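You operate a simulated robot arm through the tools that you are given. There is no shell and no other tool.

You run a simulated robot arm. Do the job below in one go: nothing can be reset, and whatever is moved stays where it is left.

TASK
Put things in order on the top of the spare bench. At the end: the clear cup from the top of the spare bench stands on top of the white box (marked "LABELS"); the white lamp from the top of the spare bench stands where the clear cup stood; the white bottle (marked "STANDARD") from the top of the spare bench stands where the white lamp stood; the silver foil roll from the top of the spare bench stands where the white bottle stood; whatever was shut is shut again. Leave all else as you found it, and nothing knocked over.

The check looks at the end state, three seconds after you hand in, the way a careful person would. Anything else that was tipped, shoved, dropped, spilled or broken makes it a failure.

THE ROBOT
A 6-joint arm with a two-finger parallel gripper, fixed in place. Base frame: the origin is on the floor under the middle of its stand, x ahead of it, y to its left, z up; the work surface is at about z = 900. Lengths are in mm, angles in rad, forces in N, time in s.
With the tool pointing down near the work surface it reaches from about 240 to 660 mm from the base axis. Its first joint turns from -1.152 to 1.152 rad. Payload 2.9 kg.
The TCP is the grasp point between the finger pads, 30 mm short of the fingertips. In the tool frame z runs along the fingers and y along their closing line. Largest opening 110 mm; finger width 20, thickness 10; the body of the gripper, 48 by 112 mm, starts 55 mm behind the TCP.
Orientation is told as [roll, pitch, yaw] about the base's x, y, z axes, in that order, counted from this pose: with the fingers straight down and closing along the base's y, the tool's x points along the base's -x, its y along +y and its z along -z.

THE INTERFACE
- The arm moves only by the tool nudge_tool. Its argument "deltas" is a list of rows, each an object of numbers (a shift or turn left out is 0, a gripper value left out holds the last): "grip": the opening, from 0 (shut) to 1 (fully open); "dx", "dy", "dz": the shift along the tool's x, y, z in units of 25 mm (1.0 is 25 mm); "wx", "wy", "wz": the turn, a rotation vector about the tool's x, y, z in units of 4 degrees (1.0 is 4 degrees). In form: [{"grip": .., "dx": .., "dy": .., "dz": .., "wx": .., "wy": .., "wz": ..}, ...]. A call has 1 to 20 rows; each row shifts and turns the commanded pose from where the row before left it, along the tool's axes as they then stand. A call with a number of a shift or a turn outside -1 to 1 is refused whole. A row lasts 0.2 s, in which the tool goes at most 50 mm and 0.15 rad; a call with a longer step from one row to the next is refused whole, and so is a gripper value outside its range. Where a pose cannot be reached the arm comes as near as it can. A force on the tool above 40 N (or 10 N above the force at the start of the call, whichever is more), or a blocked arm, ends the call early, and 0.2 s more pass. Each finger travels about 108 mm/s and halts on what it meets, pressing with about 21 N; the grip force reading is that of the motor and also rises with nothing between the fingers. The clock runs only during rows and for 0.2 s after the last one: add rows that do not move to give the fingers time. It gives the time, the measured TCP pose, the force on the tool (base axes), the opening and the grip force at its end, in the units of the frame above (readings bear some noise), with the torque about the TCP (base axes, N m) and any sound that the robot's microphone picked up.
- Cameras (640 x 400 px; columns grow to the right, rows downward): "scene" is fixed at [88.6, 443.5, 1399.4]; the picture's right is [-0.73, -0.68, 0.00], its down [-0.35, 0.37, -0.86] and it looks along [0.59, -0.63, -0.51] (base axes); focal length 326 px, centre (320, 200). "wrist" rides on the gripper at [72, 17, -103] in the tool frame; the picture's right is [-0.23, 0.97, 0.00], its down [-0.76, -0.18, -0.62] and it looks along [-0.61, -0.14, 0.78] (tool axes); focal length 222 px, centre (320, 200).
- capture(camera): a new picture of that camera. It takes no simulated time.
- probe_pixels(camera, pixels): for up to 12 pixels [column, row] of the newest picture of that camera ("zoom" is the newest enlarged one), the place [x, y, z] in the base frame of the surface seen there, good to about 2 mm, but the place of the scene camera against the robot may be out by one fixed shift of up to 18 mm in any direction. It takes no simulated time.
- zoom(camera, box): a new picture of the part [left, top, right, bottom] of that camera's present view, enlarged. It takes no simulated time.
- finish_job(): hands the job in; it is judged then, once.

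Open the gripper and draw the arm clear of the work before you hand the job in, unless the task says otherwise.

The tools are called after "Emit:" as name(argument=value, ...) on one line, values as JSON. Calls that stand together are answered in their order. nudge_tool: Moves the arm, as the interface text tells. Its arguments: {"type":"object","properties":{"deltas":{"type":"array","items":{"type":"object","properties":{"grip":{"type":"number"},"dx":{"type":"number"},"dy":{"type":"number"},"dz":{"type":"number"},"wx":{"type":"number"},"wy":{"type":"number"},"wz":{"type":"number"}}}}},"required":["deltas"]} The other tools are called the same way: capture (camera) takes a picture; probe_pixels (camera, pixels) gives the place of the surface under pixels of a picture; zoom (camera, box) takes an enlarged picture of a part of a camera's view; finish_job () hands the job in.

At the start:

```text
time: 0.0
tcp_pos: [409.7, 205.6, 1236.4]
tool_rot: [0.0, 0.0, -0.001]
wrist_force: [0.1, -0.1, -0.5]
torque: [0.03, -0.01, -0.04]
grip_width: 110.0
grip_force: 0.0
```

scene: 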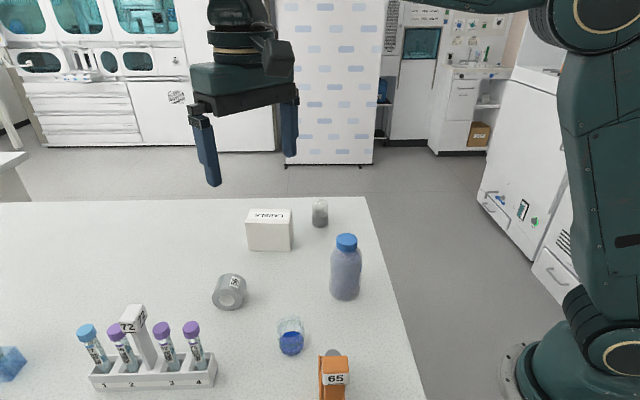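
wrist: 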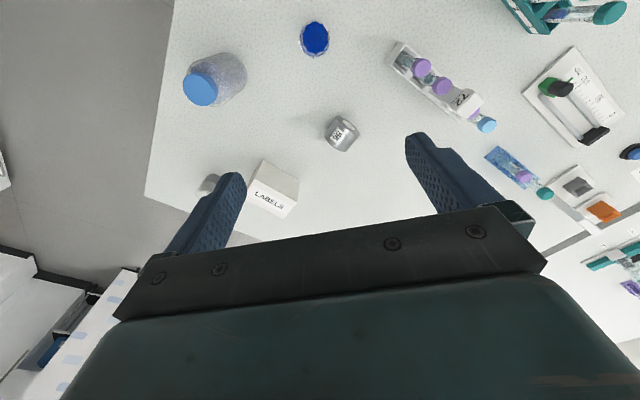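

I'll start by looking at the bench closely: the scene picture shows a white box at (269,230), a small jar at (320,213), a bottle at (345,267), a roll-like thing at (229,292) and a cup at (290,337). I zoom in on these first.

Emit:
zoom(camera="scene", box=[200, 180, 400, 305])

Emit:
zoom(camera="scene", box=[200, 275, 400, 400])

Emit:
zoom(camera="scene", box=[0, 275, 240, 400])

Emit:
zoom(camera="wrist", box=[140, 0, 400, 240])

Emit:
zoom(camera="wrist", box=[380, 0, 640, 240])

```text
3.20 times, centred on (300, 242) of scene
```

zoom: 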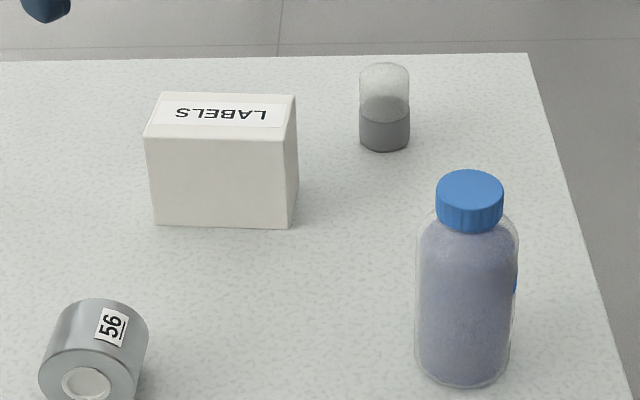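

```text
3.20 times, centred on (300, 338) of scene
```

zoom: 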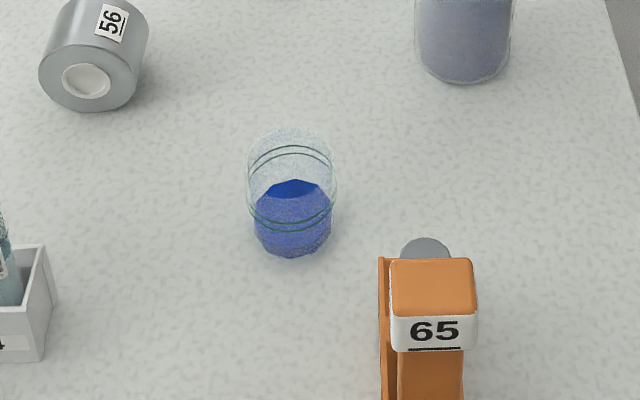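

```text
2.67 times, centred on (120, 338) of scene
```

zoom: 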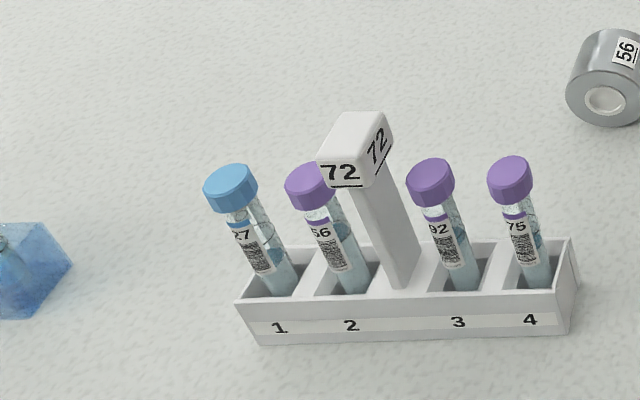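

```text
1.67 times, centred on (270, 120) of wrist
```

zoom: 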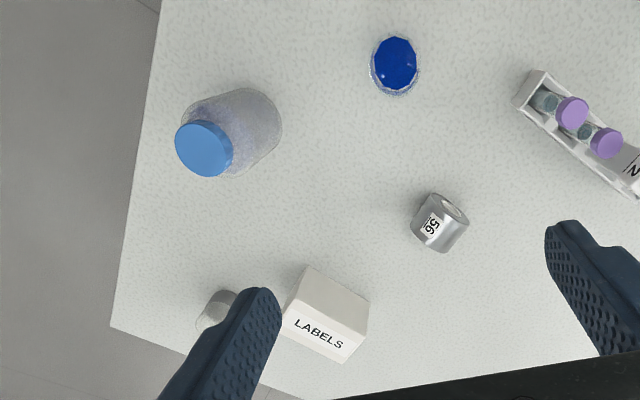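

```text
1.67 times, centred on (510, 120) of wrist
```

zoom: 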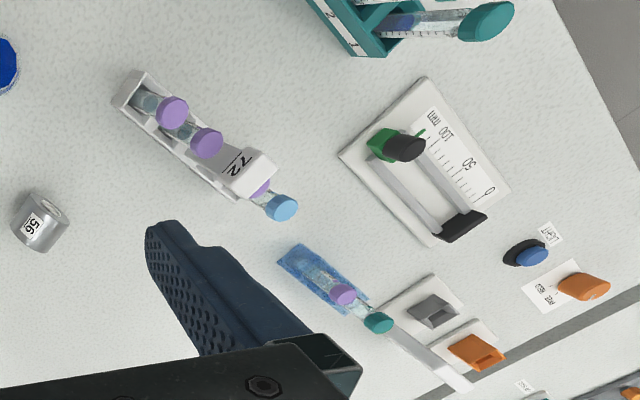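

The wrist picture shows more stuff toward the right (+y) beyond a grey strip near (600,250). I zoom in there and measure the places of things seen so far.

Emit:
zoom(camera="wrist", box=[480, 120, 640, 300])

Emit:
zoom(camera="scene", box=[0, 130, 100, 200])

Emit:
probe_pixels(camera="wrist", pixels=[[314, 38], [200, 90], [340, 135], [270, 180], [208, 182], [430, 75], [565, 90], [520, 165], [605, 212], [635, 288], [615, 262], [600, 15]])

Emit:
probe_pixels(camera="scene", pixels=[[290, 345], [346, 243], [229, 292], [269, 215], [320, 205], [335, 365], [10, 165], [100, 370], [210, 370], [135, 310], [5, 360], [30, 250]])

```text
2.22 times, centred on (560, 210) of wrist
```

zoom: 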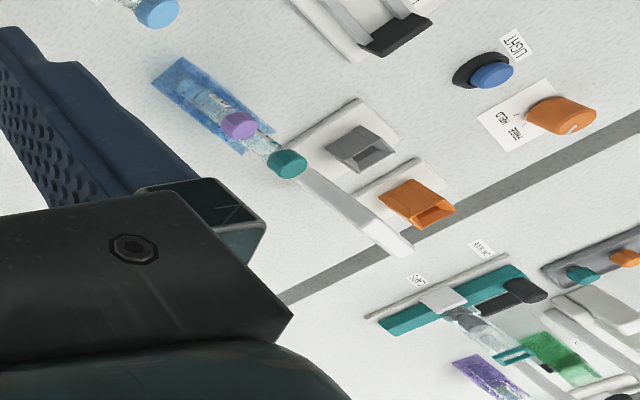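

```text
5.71 times, centred on (50, 165) of scene
```

zoom: 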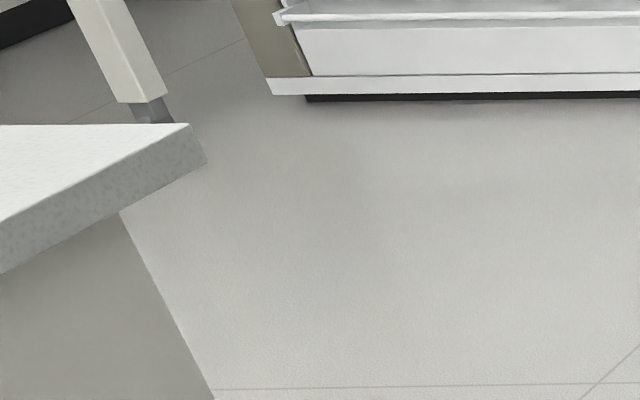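

```text
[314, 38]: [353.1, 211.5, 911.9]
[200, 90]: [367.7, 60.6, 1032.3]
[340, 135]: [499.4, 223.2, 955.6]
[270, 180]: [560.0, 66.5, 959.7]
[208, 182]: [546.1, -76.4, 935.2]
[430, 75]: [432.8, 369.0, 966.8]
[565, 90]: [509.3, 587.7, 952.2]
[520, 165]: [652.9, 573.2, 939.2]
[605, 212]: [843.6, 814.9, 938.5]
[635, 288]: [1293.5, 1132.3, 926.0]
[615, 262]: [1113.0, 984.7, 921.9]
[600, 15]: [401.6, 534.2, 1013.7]
```

```text
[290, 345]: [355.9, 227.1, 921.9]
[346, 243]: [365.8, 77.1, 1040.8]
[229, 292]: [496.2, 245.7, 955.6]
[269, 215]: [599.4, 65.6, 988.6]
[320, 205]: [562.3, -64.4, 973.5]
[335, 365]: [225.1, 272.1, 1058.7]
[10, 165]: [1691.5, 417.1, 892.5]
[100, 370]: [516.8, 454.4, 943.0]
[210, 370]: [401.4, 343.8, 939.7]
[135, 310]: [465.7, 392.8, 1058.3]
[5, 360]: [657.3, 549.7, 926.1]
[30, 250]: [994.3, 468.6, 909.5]
```

So far I see no white lamp and no "STANDARD" bottle, so I turn the wrist camera toward the robot's left (+y) while staying high.

Emit:
nudge_tool(deltas=[{"wz": -1}, {"wz": -1}, {"wz": -1}, {"wz": -1}, {"wz": -1}, {"wz": -1}, {"wz": -1}, {"wz": -1}, {"wz": -1}, {"wz": -1}, {"wz": -1}, {"wz": -1}, {"wz": -1}, {"wz": -1}, {"wz": -1}])

Emit:
capture(camera="wrist")

Emit:
capture(camera="scene")

```text
time: 3.2
tcp_pos: [408.3, 206.5, 1238.3]
tool_rot: [0.0, 0.0, 1.05]
wrist_force: [-0.1, -0.5, -0.5]
torque: [0.0, -0.01, 0.05]
grip_width: 110.1
grip_force: 0.0
```

```text
taken
```

wrist: 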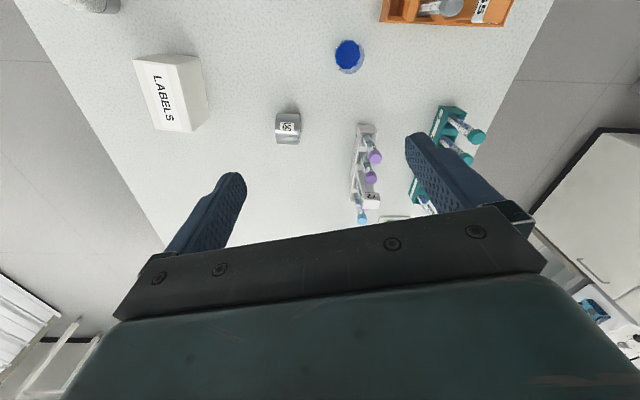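

```text
taken
```

scene: 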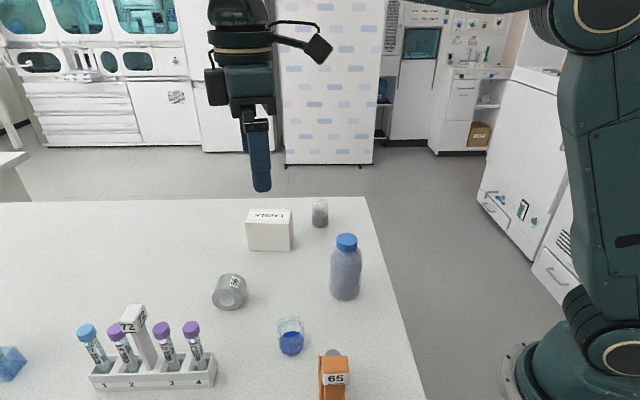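

The bench toward +y is hidden behind the gripper body (rows 200+). I tilt the tool so that the upper half of the wrist picture looks out farther in that direction.

Emit:
nudge_tool(deltas=[{"wy": -1}, {"wy": -1}, {"wy": -1}, {"wy": -1}, {"wy": -1}, {"wy": -1}, {"wy": -1}, {"wy": -1}, {"wy": -1}, {"wy": -1}])

Emit:
capture(camera="wrist")

```text
time: 5.4
tcp_pos: [473.0, 215.7, 1315.9]
tool_rot: [0.01, -0.503, 1.041]
wrist_force: [-0.1, -0.6, 0.2]
torque: [-0.01, -0.02, -0.02]
grip_width: 110.2
grip_force: 0.1
out of reach, approached as far as the arm can: row 1, 2, 3, 4, 6, 7, 8, 9, 10
```

```text
taken
```

wrist: 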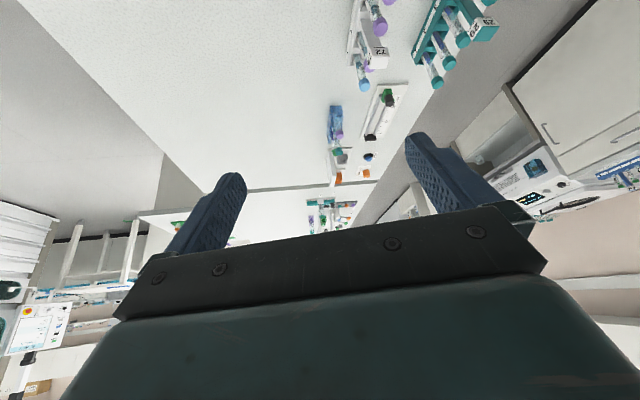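

A second bench appears past the end of this one (around (320,210)). I zoom in on it and on the objects near the end of this bench.

Emit:
zoom(camera="wrist", box=[260, 80, 440, 230])

Emit:
zoom(camera="wrist", box=[0, 180, 240, 340])

Emit:
probe_pixels(camera="wrist", pixels=[[380, 30], [440, 40], [385, 100], [335, 120], [367, 155], [340, 178], [325, 210], [300, 186], [270, 190], [150, 215], [350, 205]])

```text
2.67 times, centred on (350, 155) of wrist
```

zoom: 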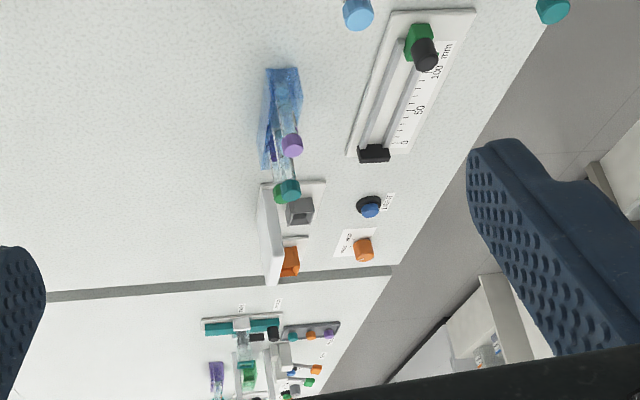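

```text
2.50 times, centred on (120, 260) of wrist
```

zoom: 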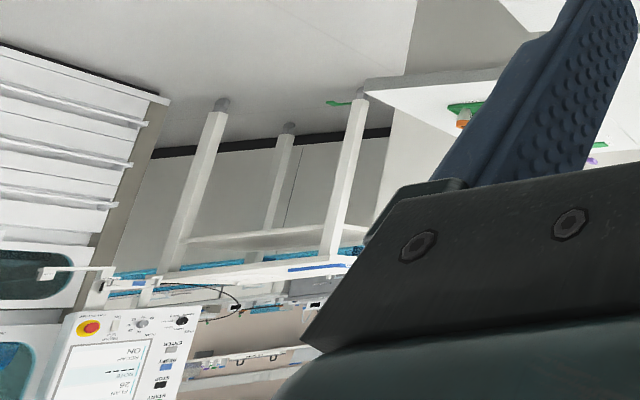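

```text
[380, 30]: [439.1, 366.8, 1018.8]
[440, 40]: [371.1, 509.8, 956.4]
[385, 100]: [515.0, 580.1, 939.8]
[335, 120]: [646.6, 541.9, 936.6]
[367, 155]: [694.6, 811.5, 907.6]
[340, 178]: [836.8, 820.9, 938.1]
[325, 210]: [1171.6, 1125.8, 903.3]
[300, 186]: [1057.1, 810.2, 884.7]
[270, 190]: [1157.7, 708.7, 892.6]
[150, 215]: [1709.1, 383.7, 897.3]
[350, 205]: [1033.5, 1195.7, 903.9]
```

This bench ends near y≈800 and no lamp is there; now I undo the tilt and turn to look the other way (−y), also to see what is hidden behind the fingers.

Emit:
nudge_tool(deltas=[{"wy": 1}, {"wy": 1}, {"wy": 1}, {"wy": 1}, {"wy": 1}, {"wy": 1}, {"wy": 1}, {"wz": 1}, {"wz": 1}, {"wz": 1}, {"wz": 1}, {"wz": 1}, {"wz": 1}, {"wz": 1}, {"wz": 1}, {"wz": 1}, {"wz": 1}, {"wz": 1}, {"wz": 1}])

Emit:
capture(camera="wrist")

```text
time: 7.5
tcp_pos: [464.5, 210.0, 1302.7]
tool_rot: [0.003, -0.021, 0.919]
wrist_force: [4.9, 1.3, -7.0]
torque: [0.13, 0.21, 0.14]
grip_width: 109.9
grip_force: 0.1
out of reach, approached as far as the arm can: row 6, 7
stopped in row 10: the force on the tool passed its limit at 58 N (the readings are from after the stop); the commanded pose is now the measured one
```

```text
taken
```

wrist: 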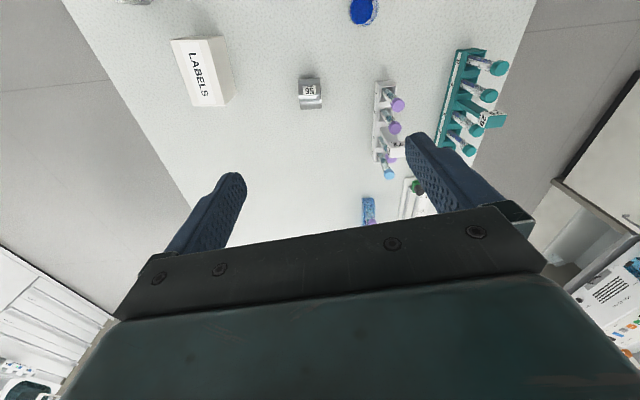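

The stop was only from a fast joint swing near the reach limit (readings now small). I lower the tool a little and turn gently back toward yaw 0.

Emit:
nudge_tool(deltas=[{"dz": 0.6}, {"dz": 1}, {"dz": 1}, {"dz": 0.6}, {"wz": 0.5}, {"wz": 1}, {"wz": 1}, {"wz": 1}, {"wz": 1}, {"wz": 1}, {"wz": 1}, {"wz": 1}, {"wz": 1}, {"wz": 1}, {"wz": 1}, {"wz": 1}, {"wz": 1}, {"wz": 0.5}])

Emit:
capture(camera="wrist")

```text
time: 11.3
tcp_pos: [464.9, 212.2, 1223.2]
tool_rot: [0.017, -0.008, 0.01]
wrist_force: [-0.3, -0.7, 0.1]
torque: [0.0, 0.03, -0.03]
grip_width: 109.9
grip_force: 0.0
```

```text
taken
```

wrist: 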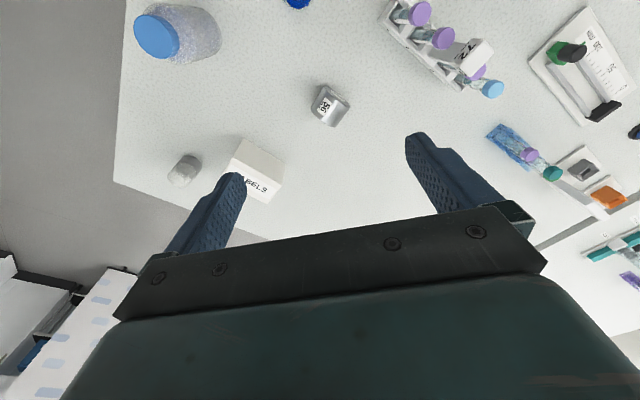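

Still no lamp in sight. I turn on to the robot's right (−y) side to look for another bench there.

Emit:
nudge_tool(deltas=[{"wz": 0.5}, {"wz": 1}, {"wz": 1}, {"wz": 1}, {"wz": 1}, {"wz": 1}, {"wz": 1}, {"wz": 1}, {"wz": 1}, {"wz": 1}, {"wz": 1}, {"wz": 1}, {"wz": 1}, {"wz": 1}, {"wz": 1}, {"wz": 1}, {"wz": 0.5}])

Emit:
capture(camera="wrist")

```text
time: 14.9
tcp_pos: [464.2, 212.4, 1222.1]
tool_rot: [0.016, 0.012, -1.106]
wrist_force: [-0.3, 0.6, -0.4]
torque: [0.04, 0.0, 0.01]
grip_width: 110.1
grip_force: 0.0
```

```text
taken
```

wrist: 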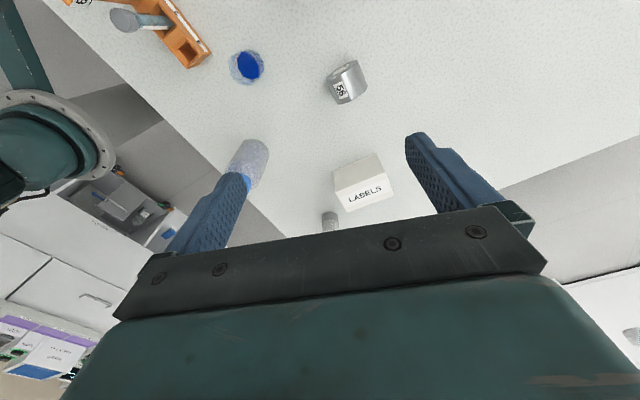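

On the left at (110,200), beyond the bench edge near the robot's stand, something grey with small items is visible. I zoom in there and on the lower left.

Emit:
zoom(camera="wrist", box=[0, 80, 240, 260])

Emit:
zoom(camera="wrist", box=[0, 230, 200, 400])

Emit:
zoom(camera="wrist", box=[40, 0, 300, 160])

Emit:
probe_pixels(camera="wrist", pixels=[[115, 170], [120, 200], [150, 212], [170, 230], [90, 190], [30, 330], [180, 140], [100, 100], [620, 330]])

```text
2.22 times, centred on (120, 170) of wrist
```

zoom: 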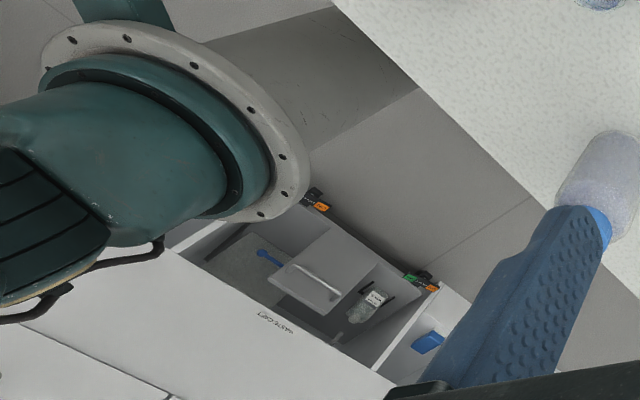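

```text
2.35 times, centred on (100, 315) of wrist
```

zoom: 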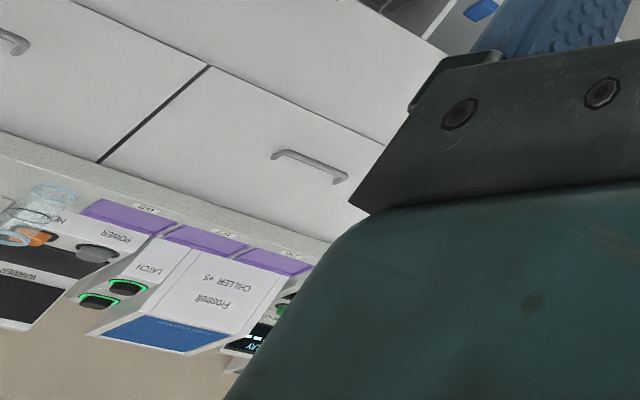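

```text
2.46 times, centred on (170, 80) of wrist
```

zoom: 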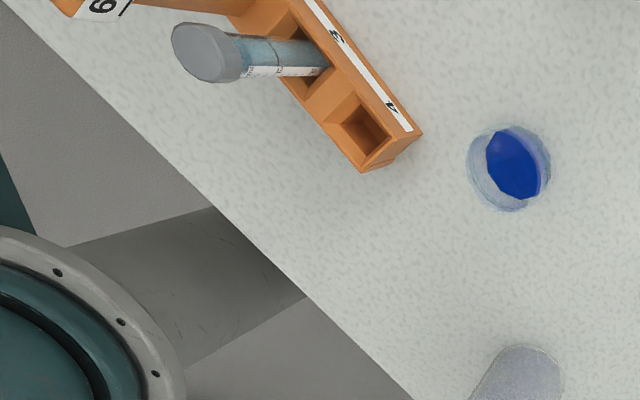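

```text
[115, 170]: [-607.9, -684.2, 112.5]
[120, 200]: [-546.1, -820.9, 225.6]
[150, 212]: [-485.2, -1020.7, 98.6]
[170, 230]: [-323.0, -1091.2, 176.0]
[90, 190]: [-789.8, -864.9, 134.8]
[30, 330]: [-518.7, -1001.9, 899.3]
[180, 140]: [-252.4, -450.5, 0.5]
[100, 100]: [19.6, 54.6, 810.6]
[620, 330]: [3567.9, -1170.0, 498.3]
```

No other bench is within reach, so this bench must be the spare one; its five loose things are box, small jar-like thing (maybe the lamp), blue-capped bottle, roll and cup. I zoom the fixed camera closely on each to identify them.

Emit:
zoom(camera="scene", box=[296, 190, 344, 235])

Emit:
zoom(camera="scene", box=[310, 225, 380, 305])

Emit:
zoom(camera="scene", box=[200, 265, 260, 320])

Emit:
zoom(camera="scene", box=[262, 305, 318, 365])

Emit:
zoom(camera="scene", box=[230, 200, 310, 260])

```text
8.89 times, centred on (320, 212) of scene
```

zoom: 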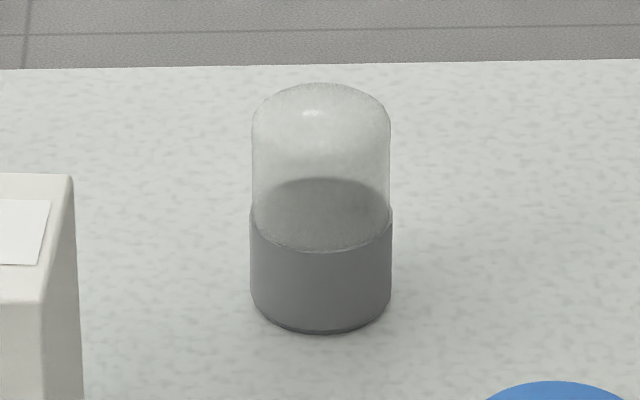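

```text
5.00 times, centred on (345, 265) of scene
```

zoom: 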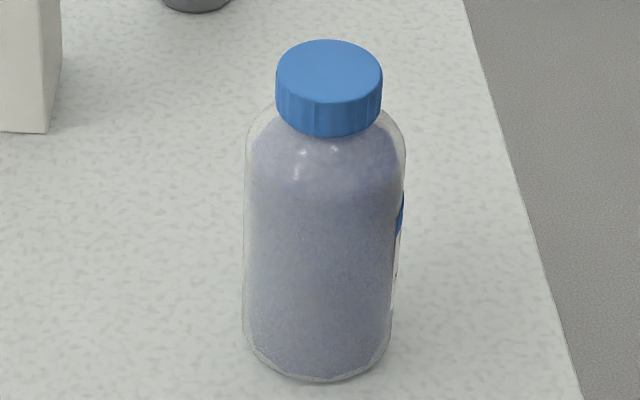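

```text
7.27 times, centred on (230, 292) of scene
```

zoom: 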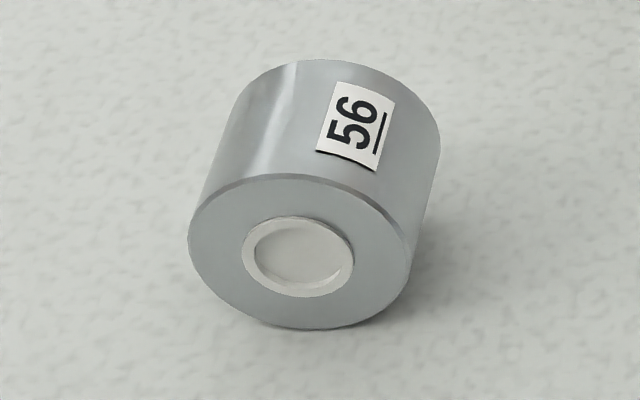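

```text
6.67 times, centred on (290, 335) of scene
```

zoom: 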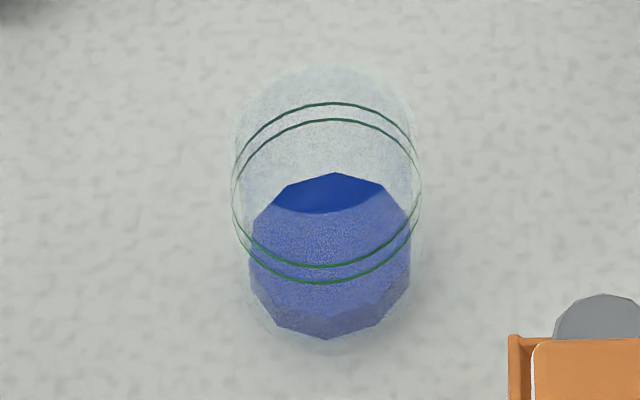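

```text
6.67 times, centred on (270, 230) of scene
```

zoom: 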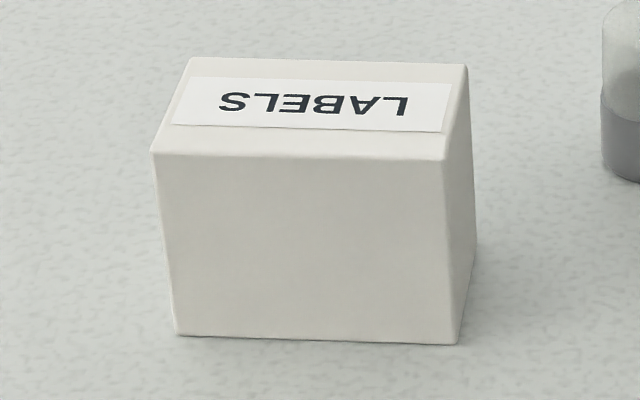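

The small thing at scene (320,213) is a lamp (white translucent dome on a grey foot), so the five things match. I now measure each object's extents from the fixed picture (relative sizes, shift to be calibrated later).

Emit:
capture(camera="scene")

Emit:
zoom(camera="scene", box=[262, 305, 318, 365])

Emit:
probe_pixels(camera="zoom", pixels=[[325, 75], [240, 130], [325, 103], [415, 130], [325, 265], [335, 200], [325, 320], [325, 370], [240, 230], [415, 220], [325, 150], [270, 130]])

Emit:
zoom(camera="scene", box=[230, 200, 310, 260])

Emit:
probe_pixels(camera="zoom", pixels=[[192, 62], [462, 68], [158, 148], [440, 155], [182, 328], [455, 338], [320, 105], [320, 250], [468, 240], [300, 365], [100, 200], [540, 300]])

Emit:
zoom(camera="scene", box=[296, 190, 344, 235])

Emit:
probe_pixels(camera="zoom", pixels=[[320, 92], [320, 130], [258, 130], [384, 130], [320, 215], [256, 250], [386, 250], [320, 260], [320, 318], [320, 345], [256, 290], [386, 290]])

Emit:
zoom(camera="scene", box=[310, 225, 380, 305])

Emit:
probe_pixels(camera="zoom", pixels=[[330, 50], [282, 80], [376, 80], [330, 90], [330, 120], [250, 200], [400, 200], [325, 200], [250, 320], [385, 320], [320, 365], [320, 390]])

Emit:
zoom(camera="scene", box=[200, 265, 260, 320])

Emit:
probe_pixels(camera="zoom", pixels=[[325, 70], [250, 100], [430, 130], [300, 185], [220, 200], [400, 240], [300, 255], [200, 240], [300, 320], [390, 290], [440, 150], [300, 120]])

```text
taken
```

scene: 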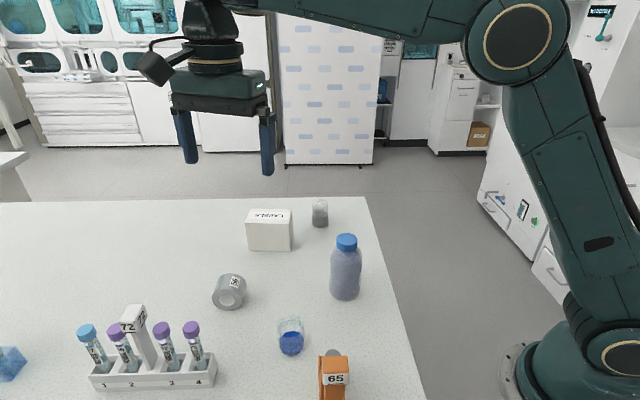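

```text
6.67 times, centred on (290, 335) of scene
```

zoom: 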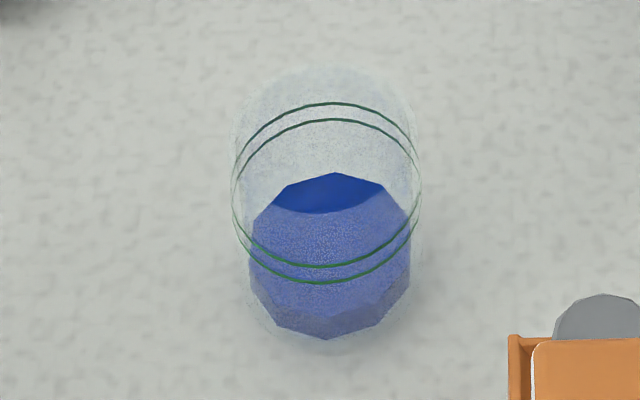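

```text
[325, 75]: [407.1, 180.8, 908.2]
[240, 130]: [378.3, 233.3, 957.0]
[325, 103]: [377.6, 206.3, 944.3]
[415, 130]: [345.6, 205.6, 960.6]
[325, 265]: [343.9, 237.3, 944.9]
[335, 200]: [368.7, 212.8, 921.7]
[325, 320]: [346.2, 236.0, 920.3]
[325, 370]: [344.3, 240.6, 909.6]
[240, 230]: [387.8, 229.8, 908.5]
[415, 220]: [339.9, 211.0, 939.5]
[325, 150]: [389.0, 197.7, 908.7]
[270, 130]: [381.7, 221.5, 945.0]
```

```text
6.67 times, centred on (270, 230) of scene
```

zoom: 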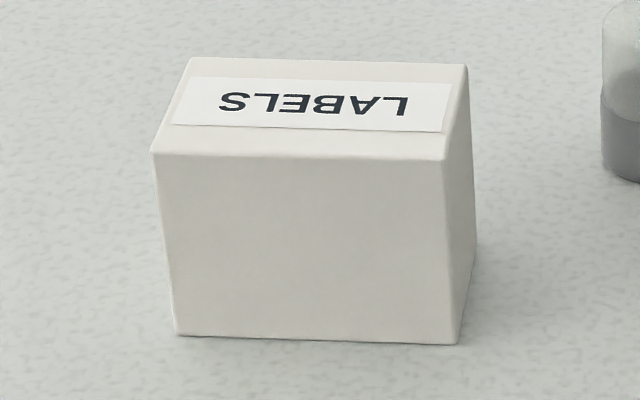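

```text
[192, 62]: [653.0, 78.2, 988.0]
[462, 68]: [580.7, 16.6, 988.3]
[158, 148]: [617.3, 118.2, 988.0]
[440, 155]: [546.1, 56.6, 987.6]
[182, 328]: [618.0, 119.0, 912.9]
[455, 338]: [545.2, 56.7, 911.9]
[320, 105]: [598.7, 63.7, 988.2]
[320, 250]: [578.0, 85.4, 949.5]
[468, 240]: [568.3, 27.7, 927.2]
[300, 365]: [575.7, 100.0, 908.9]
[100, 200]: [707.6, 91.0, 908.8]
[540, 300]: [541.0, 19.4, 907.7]
```

```text
8.89 times, centred on (320, 212) of scene
```

zoom: 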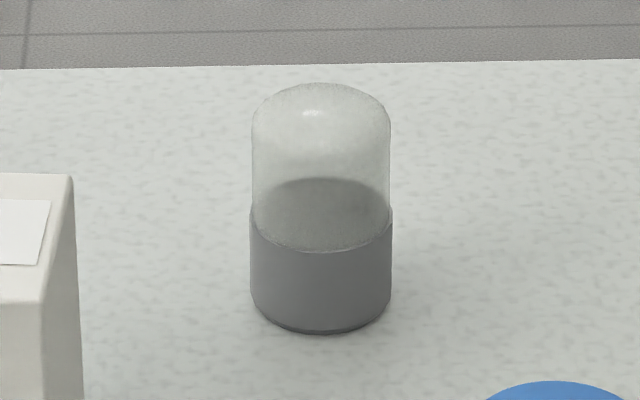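

```text
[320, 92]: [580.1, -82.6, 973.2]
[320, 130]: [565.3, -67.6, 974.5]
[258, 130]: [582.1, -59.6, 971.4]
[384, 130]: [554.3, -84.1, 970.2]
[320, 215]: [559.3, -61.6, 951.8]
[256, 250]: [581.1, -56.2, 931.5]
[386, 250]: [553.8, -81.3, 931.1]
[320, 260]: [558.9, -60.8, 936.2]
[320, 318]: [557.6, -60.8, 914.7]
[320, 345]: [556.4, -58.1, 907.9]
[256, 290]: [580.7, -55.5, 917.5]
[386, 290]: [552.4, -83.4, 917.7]
```

```text
5.00 times, centred on (345, 265) of scene
```

zoom: 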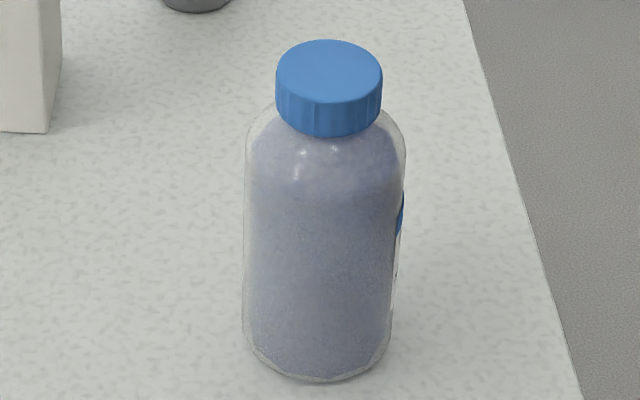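

```text
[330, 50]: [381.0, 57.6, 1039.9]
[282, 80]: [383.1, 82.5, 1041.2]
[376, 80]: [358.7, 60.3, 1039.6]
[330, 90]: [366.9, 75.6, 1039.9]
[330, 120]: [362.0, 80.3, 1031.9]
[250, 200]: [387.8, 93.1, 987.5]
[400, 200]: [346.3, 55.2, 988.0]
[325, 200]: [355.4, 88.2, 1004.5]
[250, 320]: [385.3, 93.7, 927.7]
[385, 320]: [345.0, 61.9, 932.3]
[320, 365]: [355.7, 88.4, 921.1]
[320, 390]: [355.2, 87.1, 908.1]
```

```text
7.27 times, centred on (230, 292) of scene
```

zoom: 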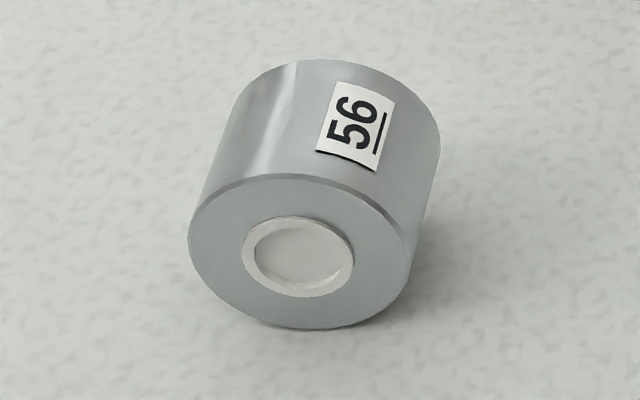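

```text
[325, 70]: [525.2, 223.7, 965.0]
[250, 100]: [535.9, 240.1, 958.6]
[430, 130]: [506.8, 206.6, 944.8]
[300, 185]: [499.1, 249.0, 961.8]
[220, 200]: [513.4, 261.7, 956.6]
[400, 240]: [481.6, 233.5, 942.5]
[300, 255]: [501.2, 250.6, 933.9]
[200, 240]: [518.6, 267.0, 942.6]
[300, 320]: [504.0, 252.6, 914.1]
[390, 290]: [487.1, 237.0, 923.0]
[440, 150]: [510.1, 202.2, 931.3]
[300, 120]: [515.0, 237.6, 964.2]
```

Relative sizes are now known (cup ≈47 mm wide, box top ≈95×54 mm and ≈79 mm high, lamp ≈38 mm wide and 66 mm high, bottle ≈58 mm wide and 131 mm high, roll lying on its side ≈57 mm across). I turn back to yaw 0 and shift toward −y for a wrist-camera view to calibrate the fixed camera's shift.

Emit:
nudge_tool(deltas=[{"wz": -0.5}, {"wz": -1}, {"wz": -1}, {"wz": -1}, {"wz": -1}, {"wz": -1}, {"wz": -1}, {"wz": -1}, {"wz": -1}, {"wz": -1}, {"wz": -1}, {"wz": -1}, {"wz": -1}, {"wz": -1}, {"wz": -1}, {"wz": -1}, {"wz": -0.34}])

Emit:
nudge_tool(deltas=[{"dx": 0.5, "dy": -0.5}, {"dx": 1, "dy": -1}, {"dx": 1, "dy": -1}, {"dx": 1, "dy": -1}, {"dx": 0.5, "dy": -0.6}, {}])

Emit:
capture(camera="wrist")

```text
time: 18.5
tcp_pos: [465.3, 211.8, 1223.1]
tool_rot: [0.019, -0.01, 0.0]
wrist_force: [-0.2, 0.0, 0.3]
torque: [-0.01, 0.01, -0.03]
grip_width: 110.0
grip_force: 0.1
```

```text
time: 19.9
tcp_pos: [372.6, 110.8, 1238.4]
tool_rot: [0.014, -0.005, 0.0]
wrist_force: [0.1, -0.8, 0.6]
torque: [-0.01, 0.0, 0.01]
grip_width: 110.3
grip_force: 0.1
out of reach, approached as far as the arm can: row 4, 5
```

```text
taken
```

wrist: 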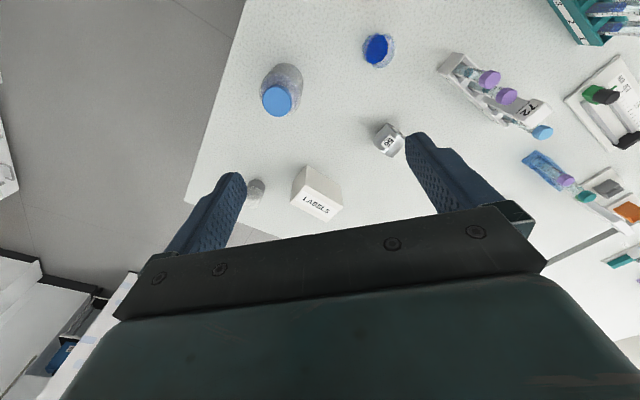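

Good view: bottle at (280,95), cup at (377,50), box at (316,195), lamp at (254,190), roll at (389,140). I zoom in and probe matching points to get the camera shift.

Emit:
zoom(camera="wrist", box=[230, 140, 360, 230])

Emit:
zoom(camera="wrist", box=[240, 20, 410, 130])

```text
4.44 times, centred on (295, 185) of wrist
```

zoom: 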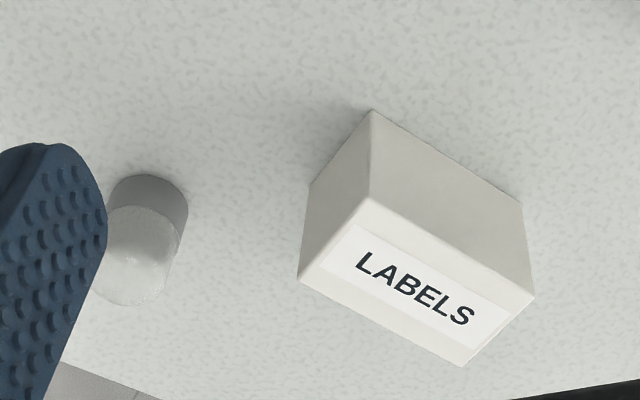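

```text
3.64 times, centred on (325, 75) of wrist
```

zoom: 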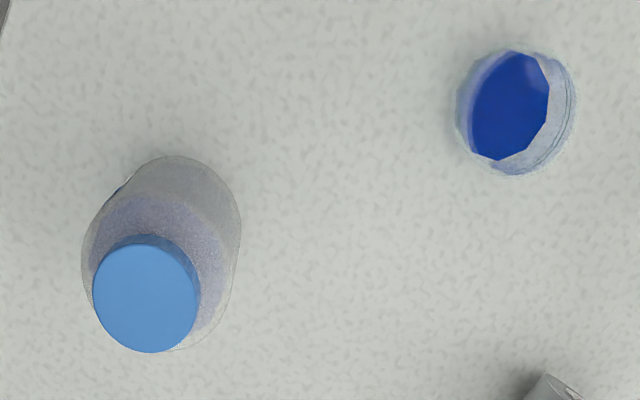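

Emit:
probe_pixels(camera="zoom", pixels=[[148, 290], [148, 240], [98, 292], [196, 292], [148, 348], [512, 100], [480, 110], [545, 90], [512, 55], [510, 155], [300, 200], [400, 300]])

Emit:
zoom(camera="wrist", box=[230, 140, 360, 230])

Emit:
probe_pixels(camera="zoom", pixels=[[303, 279], [369, 199], [530, 297], [462, 363], [372, 116], [418, 280], [520, 205], [250, 200], [150, 190], [135, 250], [180, 230], [135, 290]])

```text
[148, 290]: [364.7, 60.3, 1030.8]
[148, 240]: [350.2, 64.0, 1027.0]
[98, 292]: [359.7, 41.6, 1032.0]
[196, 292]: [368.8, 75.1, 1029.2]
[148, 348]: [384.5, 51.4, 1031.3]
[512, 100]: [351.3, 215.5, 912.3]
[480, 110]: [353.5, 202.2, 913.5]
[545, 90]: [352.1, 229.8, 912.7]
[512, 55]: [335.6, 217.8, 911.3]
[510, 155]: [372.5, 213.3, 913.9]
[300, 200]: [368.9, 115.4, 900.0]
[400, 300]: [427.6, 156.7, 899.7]
```

```text
4.44 times, centred on (295, 185) of wrist
```

zoom: 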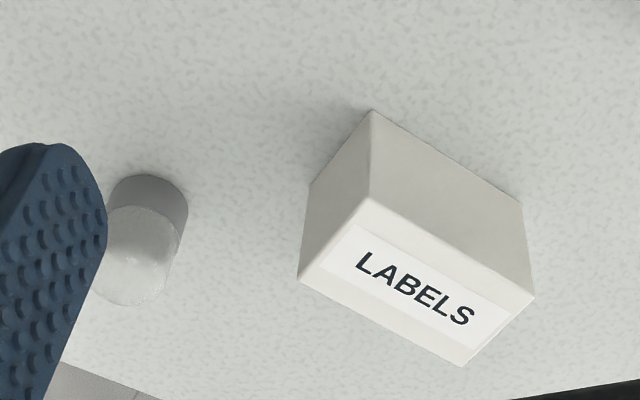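

```text
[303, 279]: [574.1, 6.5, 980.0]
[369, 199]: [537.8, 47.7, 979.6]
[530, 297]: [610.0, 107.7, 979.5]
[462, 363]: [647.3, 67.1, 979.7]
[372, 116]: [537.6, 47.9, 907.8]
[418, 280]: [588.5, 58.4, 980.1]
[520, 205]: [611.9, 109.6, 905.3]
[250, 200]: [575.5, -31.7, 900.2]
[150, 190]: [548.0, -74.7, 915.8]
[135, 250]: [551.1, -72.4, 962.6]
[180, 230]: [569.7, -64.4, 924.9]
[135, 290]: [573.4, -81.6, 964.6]
```

The shift is clear: box-top corners in the wrist view vs the fixed view differ by about (7, 10, 8.3) mm, and the bench is at z=900, box top at z≈980 centred at ≈(592, 57). I now move over the cup at about z=1140 for a close view from above.

Emit:
nudge_tool(deltas=[{"dx": 0.1, "dy": 0.5, "dz": 0.5, "wx": 0.2, "wy": 0.07}, {"dx": 0.16, "dy": 0.9, "dz": 0.85}, {"dx": 0.16, "dy": 0.9, "dz": 0.85}, {"dx": 0.16, "dy": 0.9, "dz": 0.85}, {"dx": 0.16, "dy": 0.89, "dz": 0.89}, {}])

Emit:
capture(camera="wrist")

```text
time: 21.3
tcp_pos: [382.8, 228.0, 1207.2]
tool_rot: [0.0, 0.002, -0.001]
wrist_force: [-0.4, -0.3, -0.6]
torque: [-0.02, 0.0, 0.0]
grip_width: 110.3
grip_force: 0.1
out of reach, approached as far as the arm can: row 1, 2, 3, 4, 5
```

```text
taken
```

wrist: 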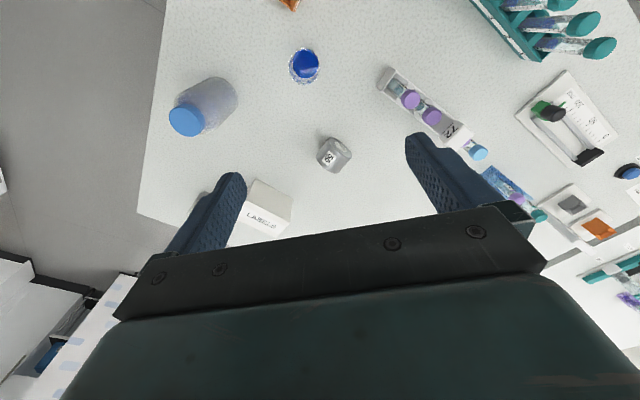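

The arm reports it could only approach that pose; I send a couple of still rows to see whether it settles further and where the pose really is.

Emit:
nudge_tool(deltas=[{}, {}])

```text
time: 21.9
tcp_pos: [383.5, 227.5, 1208.8]
tool_rot: [0.0, 0.0, 0.0]
wrist_force: [-0.3, 1.0, -0.5]
torque: [0.01, 0.01, -0.02]
grip_width: 109.9
grip_force: 0.1
```

It settled at (383.5, 227.5, 1208.8). I move straight down 70 mm first, where the inner reach limit is more generous.

Emit:
nudge_tool(deltas=[{"dz": 0.5}, {"dz": 0.8}, {"dz": 0.8}, {"dz": 0.7}, {}])

Emit:
capture(camera="wrist")

```text
time: 23.1
tcp_pos: [411.9, 243.5, 1187.7]
tool_rot: [0.001, 0.001, 0.001]
wrist_force: [0.0, -0.1, -0.3]
torque: [0.0, 0.03, 0.01]
grip_width: 110.0
grip_force: 0.1
out of reach, approached as far as the arm can: row 1, 2, 3, 4
```

```text
taken
```

wrist: 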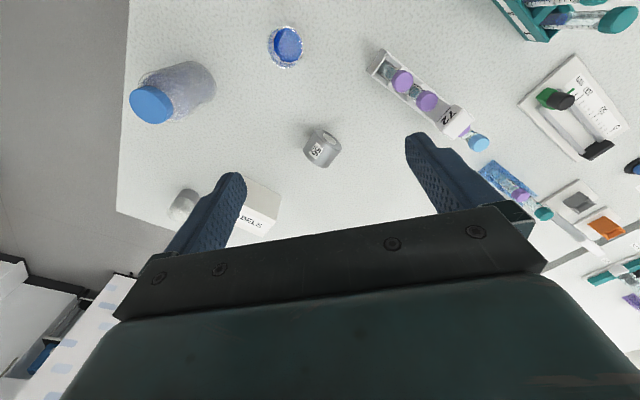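

Moving down was pushed outward along a boundary, which suggests an arm-configuration limit rather than the plain reach. I look at the arm with the fixed camera.

Emit:
capture(camera="scene")

```text
taken
```

scene: 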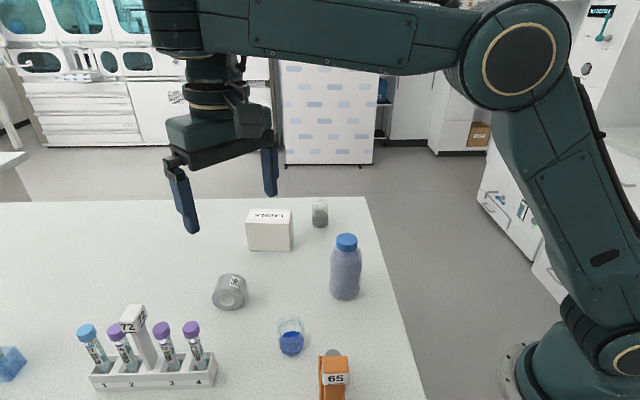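

I probe points on the arm (elbow disc, forearm, wrist, upper arm, base) in this picture to work out its present configuration.

Emit:
probe_pixels(camera="scene", pixels=[[515, 52], [330, 30], [400, 45], [205, 92], [150, 20], [590, 200], [560, 130], [620, 370], [600, 310], [210, 130], [225, 25], [540, 390]])

Emit:
zoom(camera="scene", box=[120, 0, 640, 325])

```text
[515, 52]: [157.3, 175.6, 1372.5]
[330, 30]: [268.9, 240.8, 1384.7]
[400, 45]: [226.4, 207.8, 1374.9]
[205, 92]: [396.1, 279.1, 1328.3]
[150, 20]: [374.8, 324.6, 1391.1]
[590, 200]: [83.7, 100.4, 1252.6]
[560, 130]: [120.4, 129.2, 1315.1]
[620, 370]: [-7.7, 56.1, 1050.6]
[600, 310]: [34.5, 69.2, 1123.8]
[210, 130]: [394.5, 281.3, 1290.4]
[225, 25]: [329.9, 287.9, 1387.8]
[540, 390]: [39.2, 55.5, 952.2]
```

```text
1.23 times, centred on (380, 162) of scene
```

zoom: 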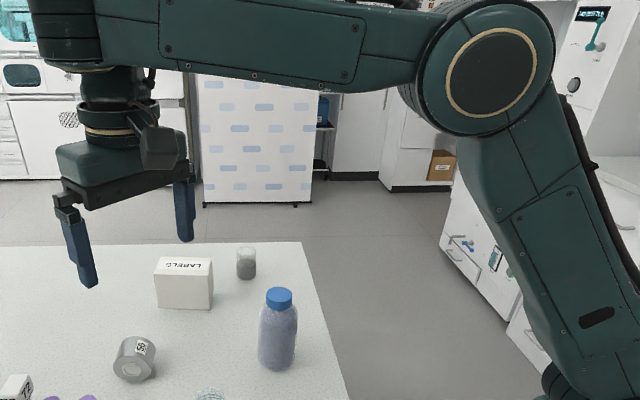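

I zoom in on the wrist region to see how its joints are arranged.

Emit:
zoom(camera="scene", box=[110, 0, 310, 125])

```text
3.20 times, centred on (210, 62) of scene
```

zoom: 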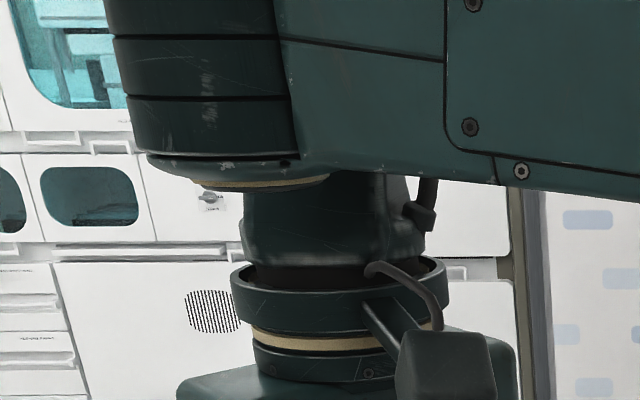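

The wrist is close to a singular pose (forearm horizontal, tool vertical), and my yaw turns there likely left a wrist joint misaligned. I move radially outward in the arm's plane to leave it, then go straight down slowly, with no turning.

Emit:
nudge_tool(deltas=[{"dx": -0.3, "dy": 0.18}, {"dx": -0.4, "dy": 0.24}, {"dx": -0.4, "dy": 0.24}, {"dx": -0.4, "dy": 0.24}, {"dx": -0.3, "dy": 0.18}, {}, {}])

Emit:
nudge_tool(deltas=[{"dz": 0.3}, {"dz": 0.4}, {"dz": 0.4}, {"dz": 0.4}, {"dz": 0.4}, {"dz": 0.4}, {"dz": 0.4}, {}])

```text
time: 24.7
tcp_pos: [455.5, 271.0, 1187.0]
tool_rot: [0.002, -0.005, 0.001]
wrist_force: [0.0, 0.4, 0.0]
torque: [-0.04, 0.04, -0.01]
grip_width: 109.9
grip_force: 0.1
```

```text
time: 26.5
tcp_pos: [465.3, 277.6, 1127.5]
tool_rot: [0.003, 0.0, -0.001]
wrist_force: [0.1, -0.3, 1.1]
torque: [-0.02, -0.03, 0.0]
grip_width: 110.1
grip_force: 0.0
out of reach, approached as far as the arm can: row 6, 7
```

The descent stopped again with the forearm about horizontal, so a wrist joint is at one end of its range; the wrist must be flipped to its other branch. I go up and over to y≈0, x≈500, z≈1205, where I can do that in free air.

Emit:
nudge_tool(deltas=[{"dz": -0.5}, {"dz": -0.8}, {"dz": -0.8}, {"dz": -0.8}, {"dz": -0.3, "dy": -0.4}, {"dy": -0.9, "dx": -0.12}, {"dy": -0.9, "dx": -0.12}, {"dy": -0.9, "dx": -0.12}, {"dy": -0.9, "dx": -0.12}, {"dy": -0.9, "dx": -0.12}, {"dy": -0.9, "dx": -0.12}, {"dy": -0.9, "dx": -0.12}, {"dy": -0.9, "dx": -0.12}, {"dy": -0.9, "dx": -0.12}, {"dy": -0.9, "dx": -0.12}, {"dy": -0.9, "dx": -0.12}, {"dy": -0.8, "dx": -0.12}, {}])

Emit:
capture(camera="scene")

```text
time: 30.3
tcp_pos: [501.2, -0.4, 1208.6]
tool_rot: [0.004, -0.003, 0.0]
wrist_force: [-0.2, 0.8, 0.2]
torque: [0.03, -0.03, -0.04]
grip_width: 110.0
grip_force: 0.0
```

```text
taken
```

scene: 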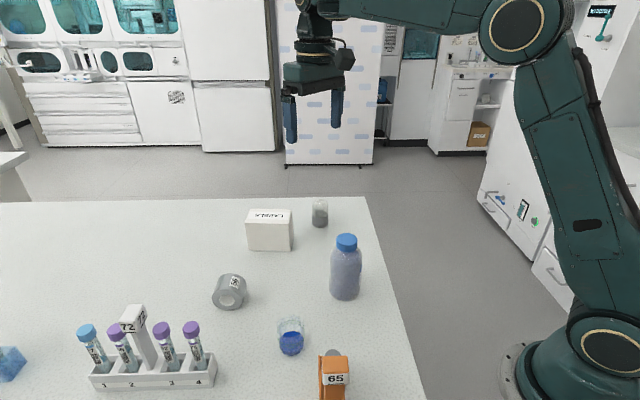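

I zoom in on the arm's elbow and wrist here to understand the joint layout.

Emit:
zoom(camera="scene", box=[270, 0, 430, 100])

Emit:
zoom(camera="scene", box=[420, 0, 640, 137])

Emit:
probe_pixels(camera="scene", pixels=[[516, 23], [420, 10], [350, 5], [312, 10], [316, 50], [318, 70], [609, 352], [570, 180], [475, 15], [380, 10], [303, 20], [306, 8]])

```text
4.00 times, centred on (350, 50) of scene
```

zoom: 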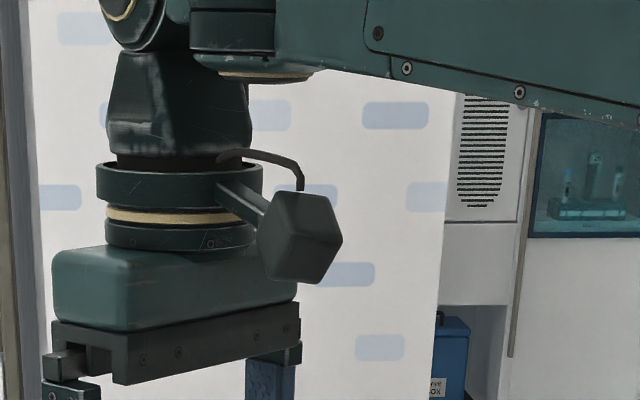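

```text
2.91 times, centred on (530, 68) of scene
```

zoom: 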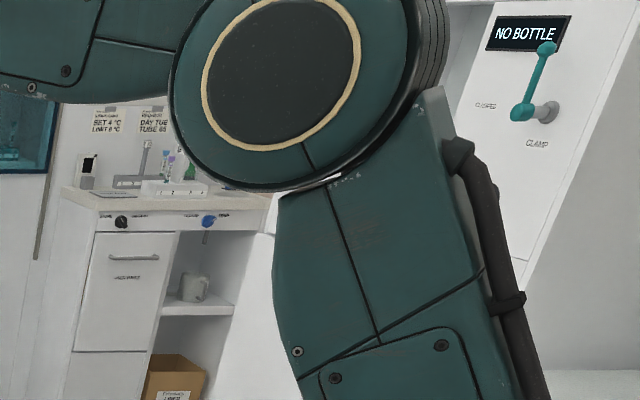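

```text
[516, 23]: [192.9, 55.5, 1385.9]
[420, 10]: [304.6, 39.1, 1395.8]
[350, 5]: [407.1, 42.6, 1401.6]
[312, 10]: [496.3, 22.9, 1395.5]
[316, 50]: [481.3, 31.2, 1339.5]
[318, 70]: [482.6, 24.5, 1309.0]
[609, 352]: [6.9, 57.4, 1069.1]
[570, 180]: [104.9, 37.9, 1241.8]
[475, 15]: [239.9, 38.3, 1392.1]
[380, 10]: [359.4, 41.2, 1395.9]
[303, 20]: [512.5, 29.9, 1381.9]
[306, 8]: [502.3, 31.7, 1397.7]
```

The wrist is cut off by the picture's top edge. I lower the tool at larger reach (x≈545, z≈1135) so that the whole wrist comes into view.

Emit:
nudge_tool(deltas=[{"dx": -0.4, "dz": 0.4}, {"dx": -0.5, "dz": 0.6}, {"dx": -0.5, "dz": 0.6}, {"dx": -0.4, "dz": 0.6}, {"dz": 0.4}, {"dz": 0.2}, {}])

Emit:
zoom(camera="scene", box=[240, 0, 440, 125])

Emit:
capture(camera="scene")

```text
time: 31.9
tcp_pos: [546.6, 1.2, 1137.7]
tool_rot: [0.003, -0.002, 0.002]
wrist_force: [-0.2, 0.0, -0.4]
torque: [-0.01, 0.03, -0.04]
grip_width: 110.2
grip_force: 0.0
```

```text
3.20 times, centred on (340, 62) of scene
```

zoom: 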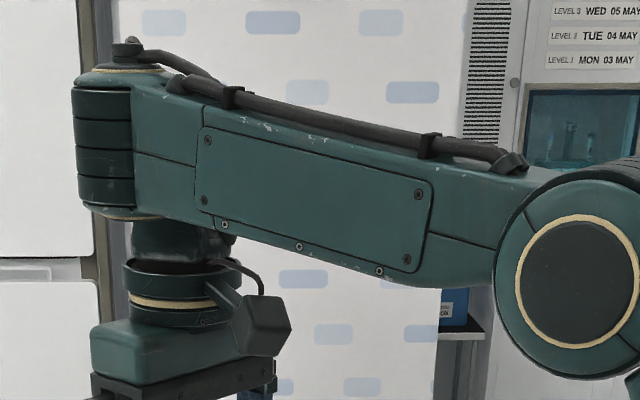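

```text
taken
```

scene: 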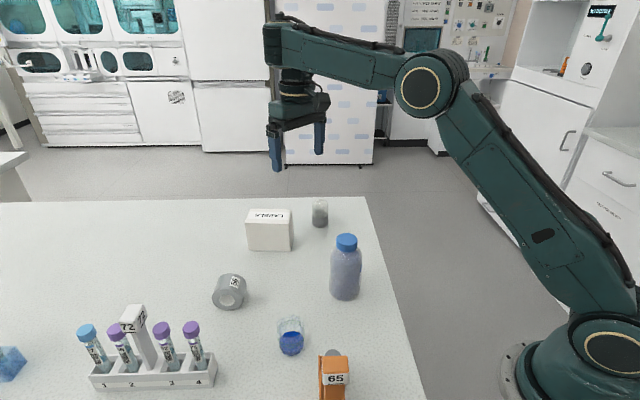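

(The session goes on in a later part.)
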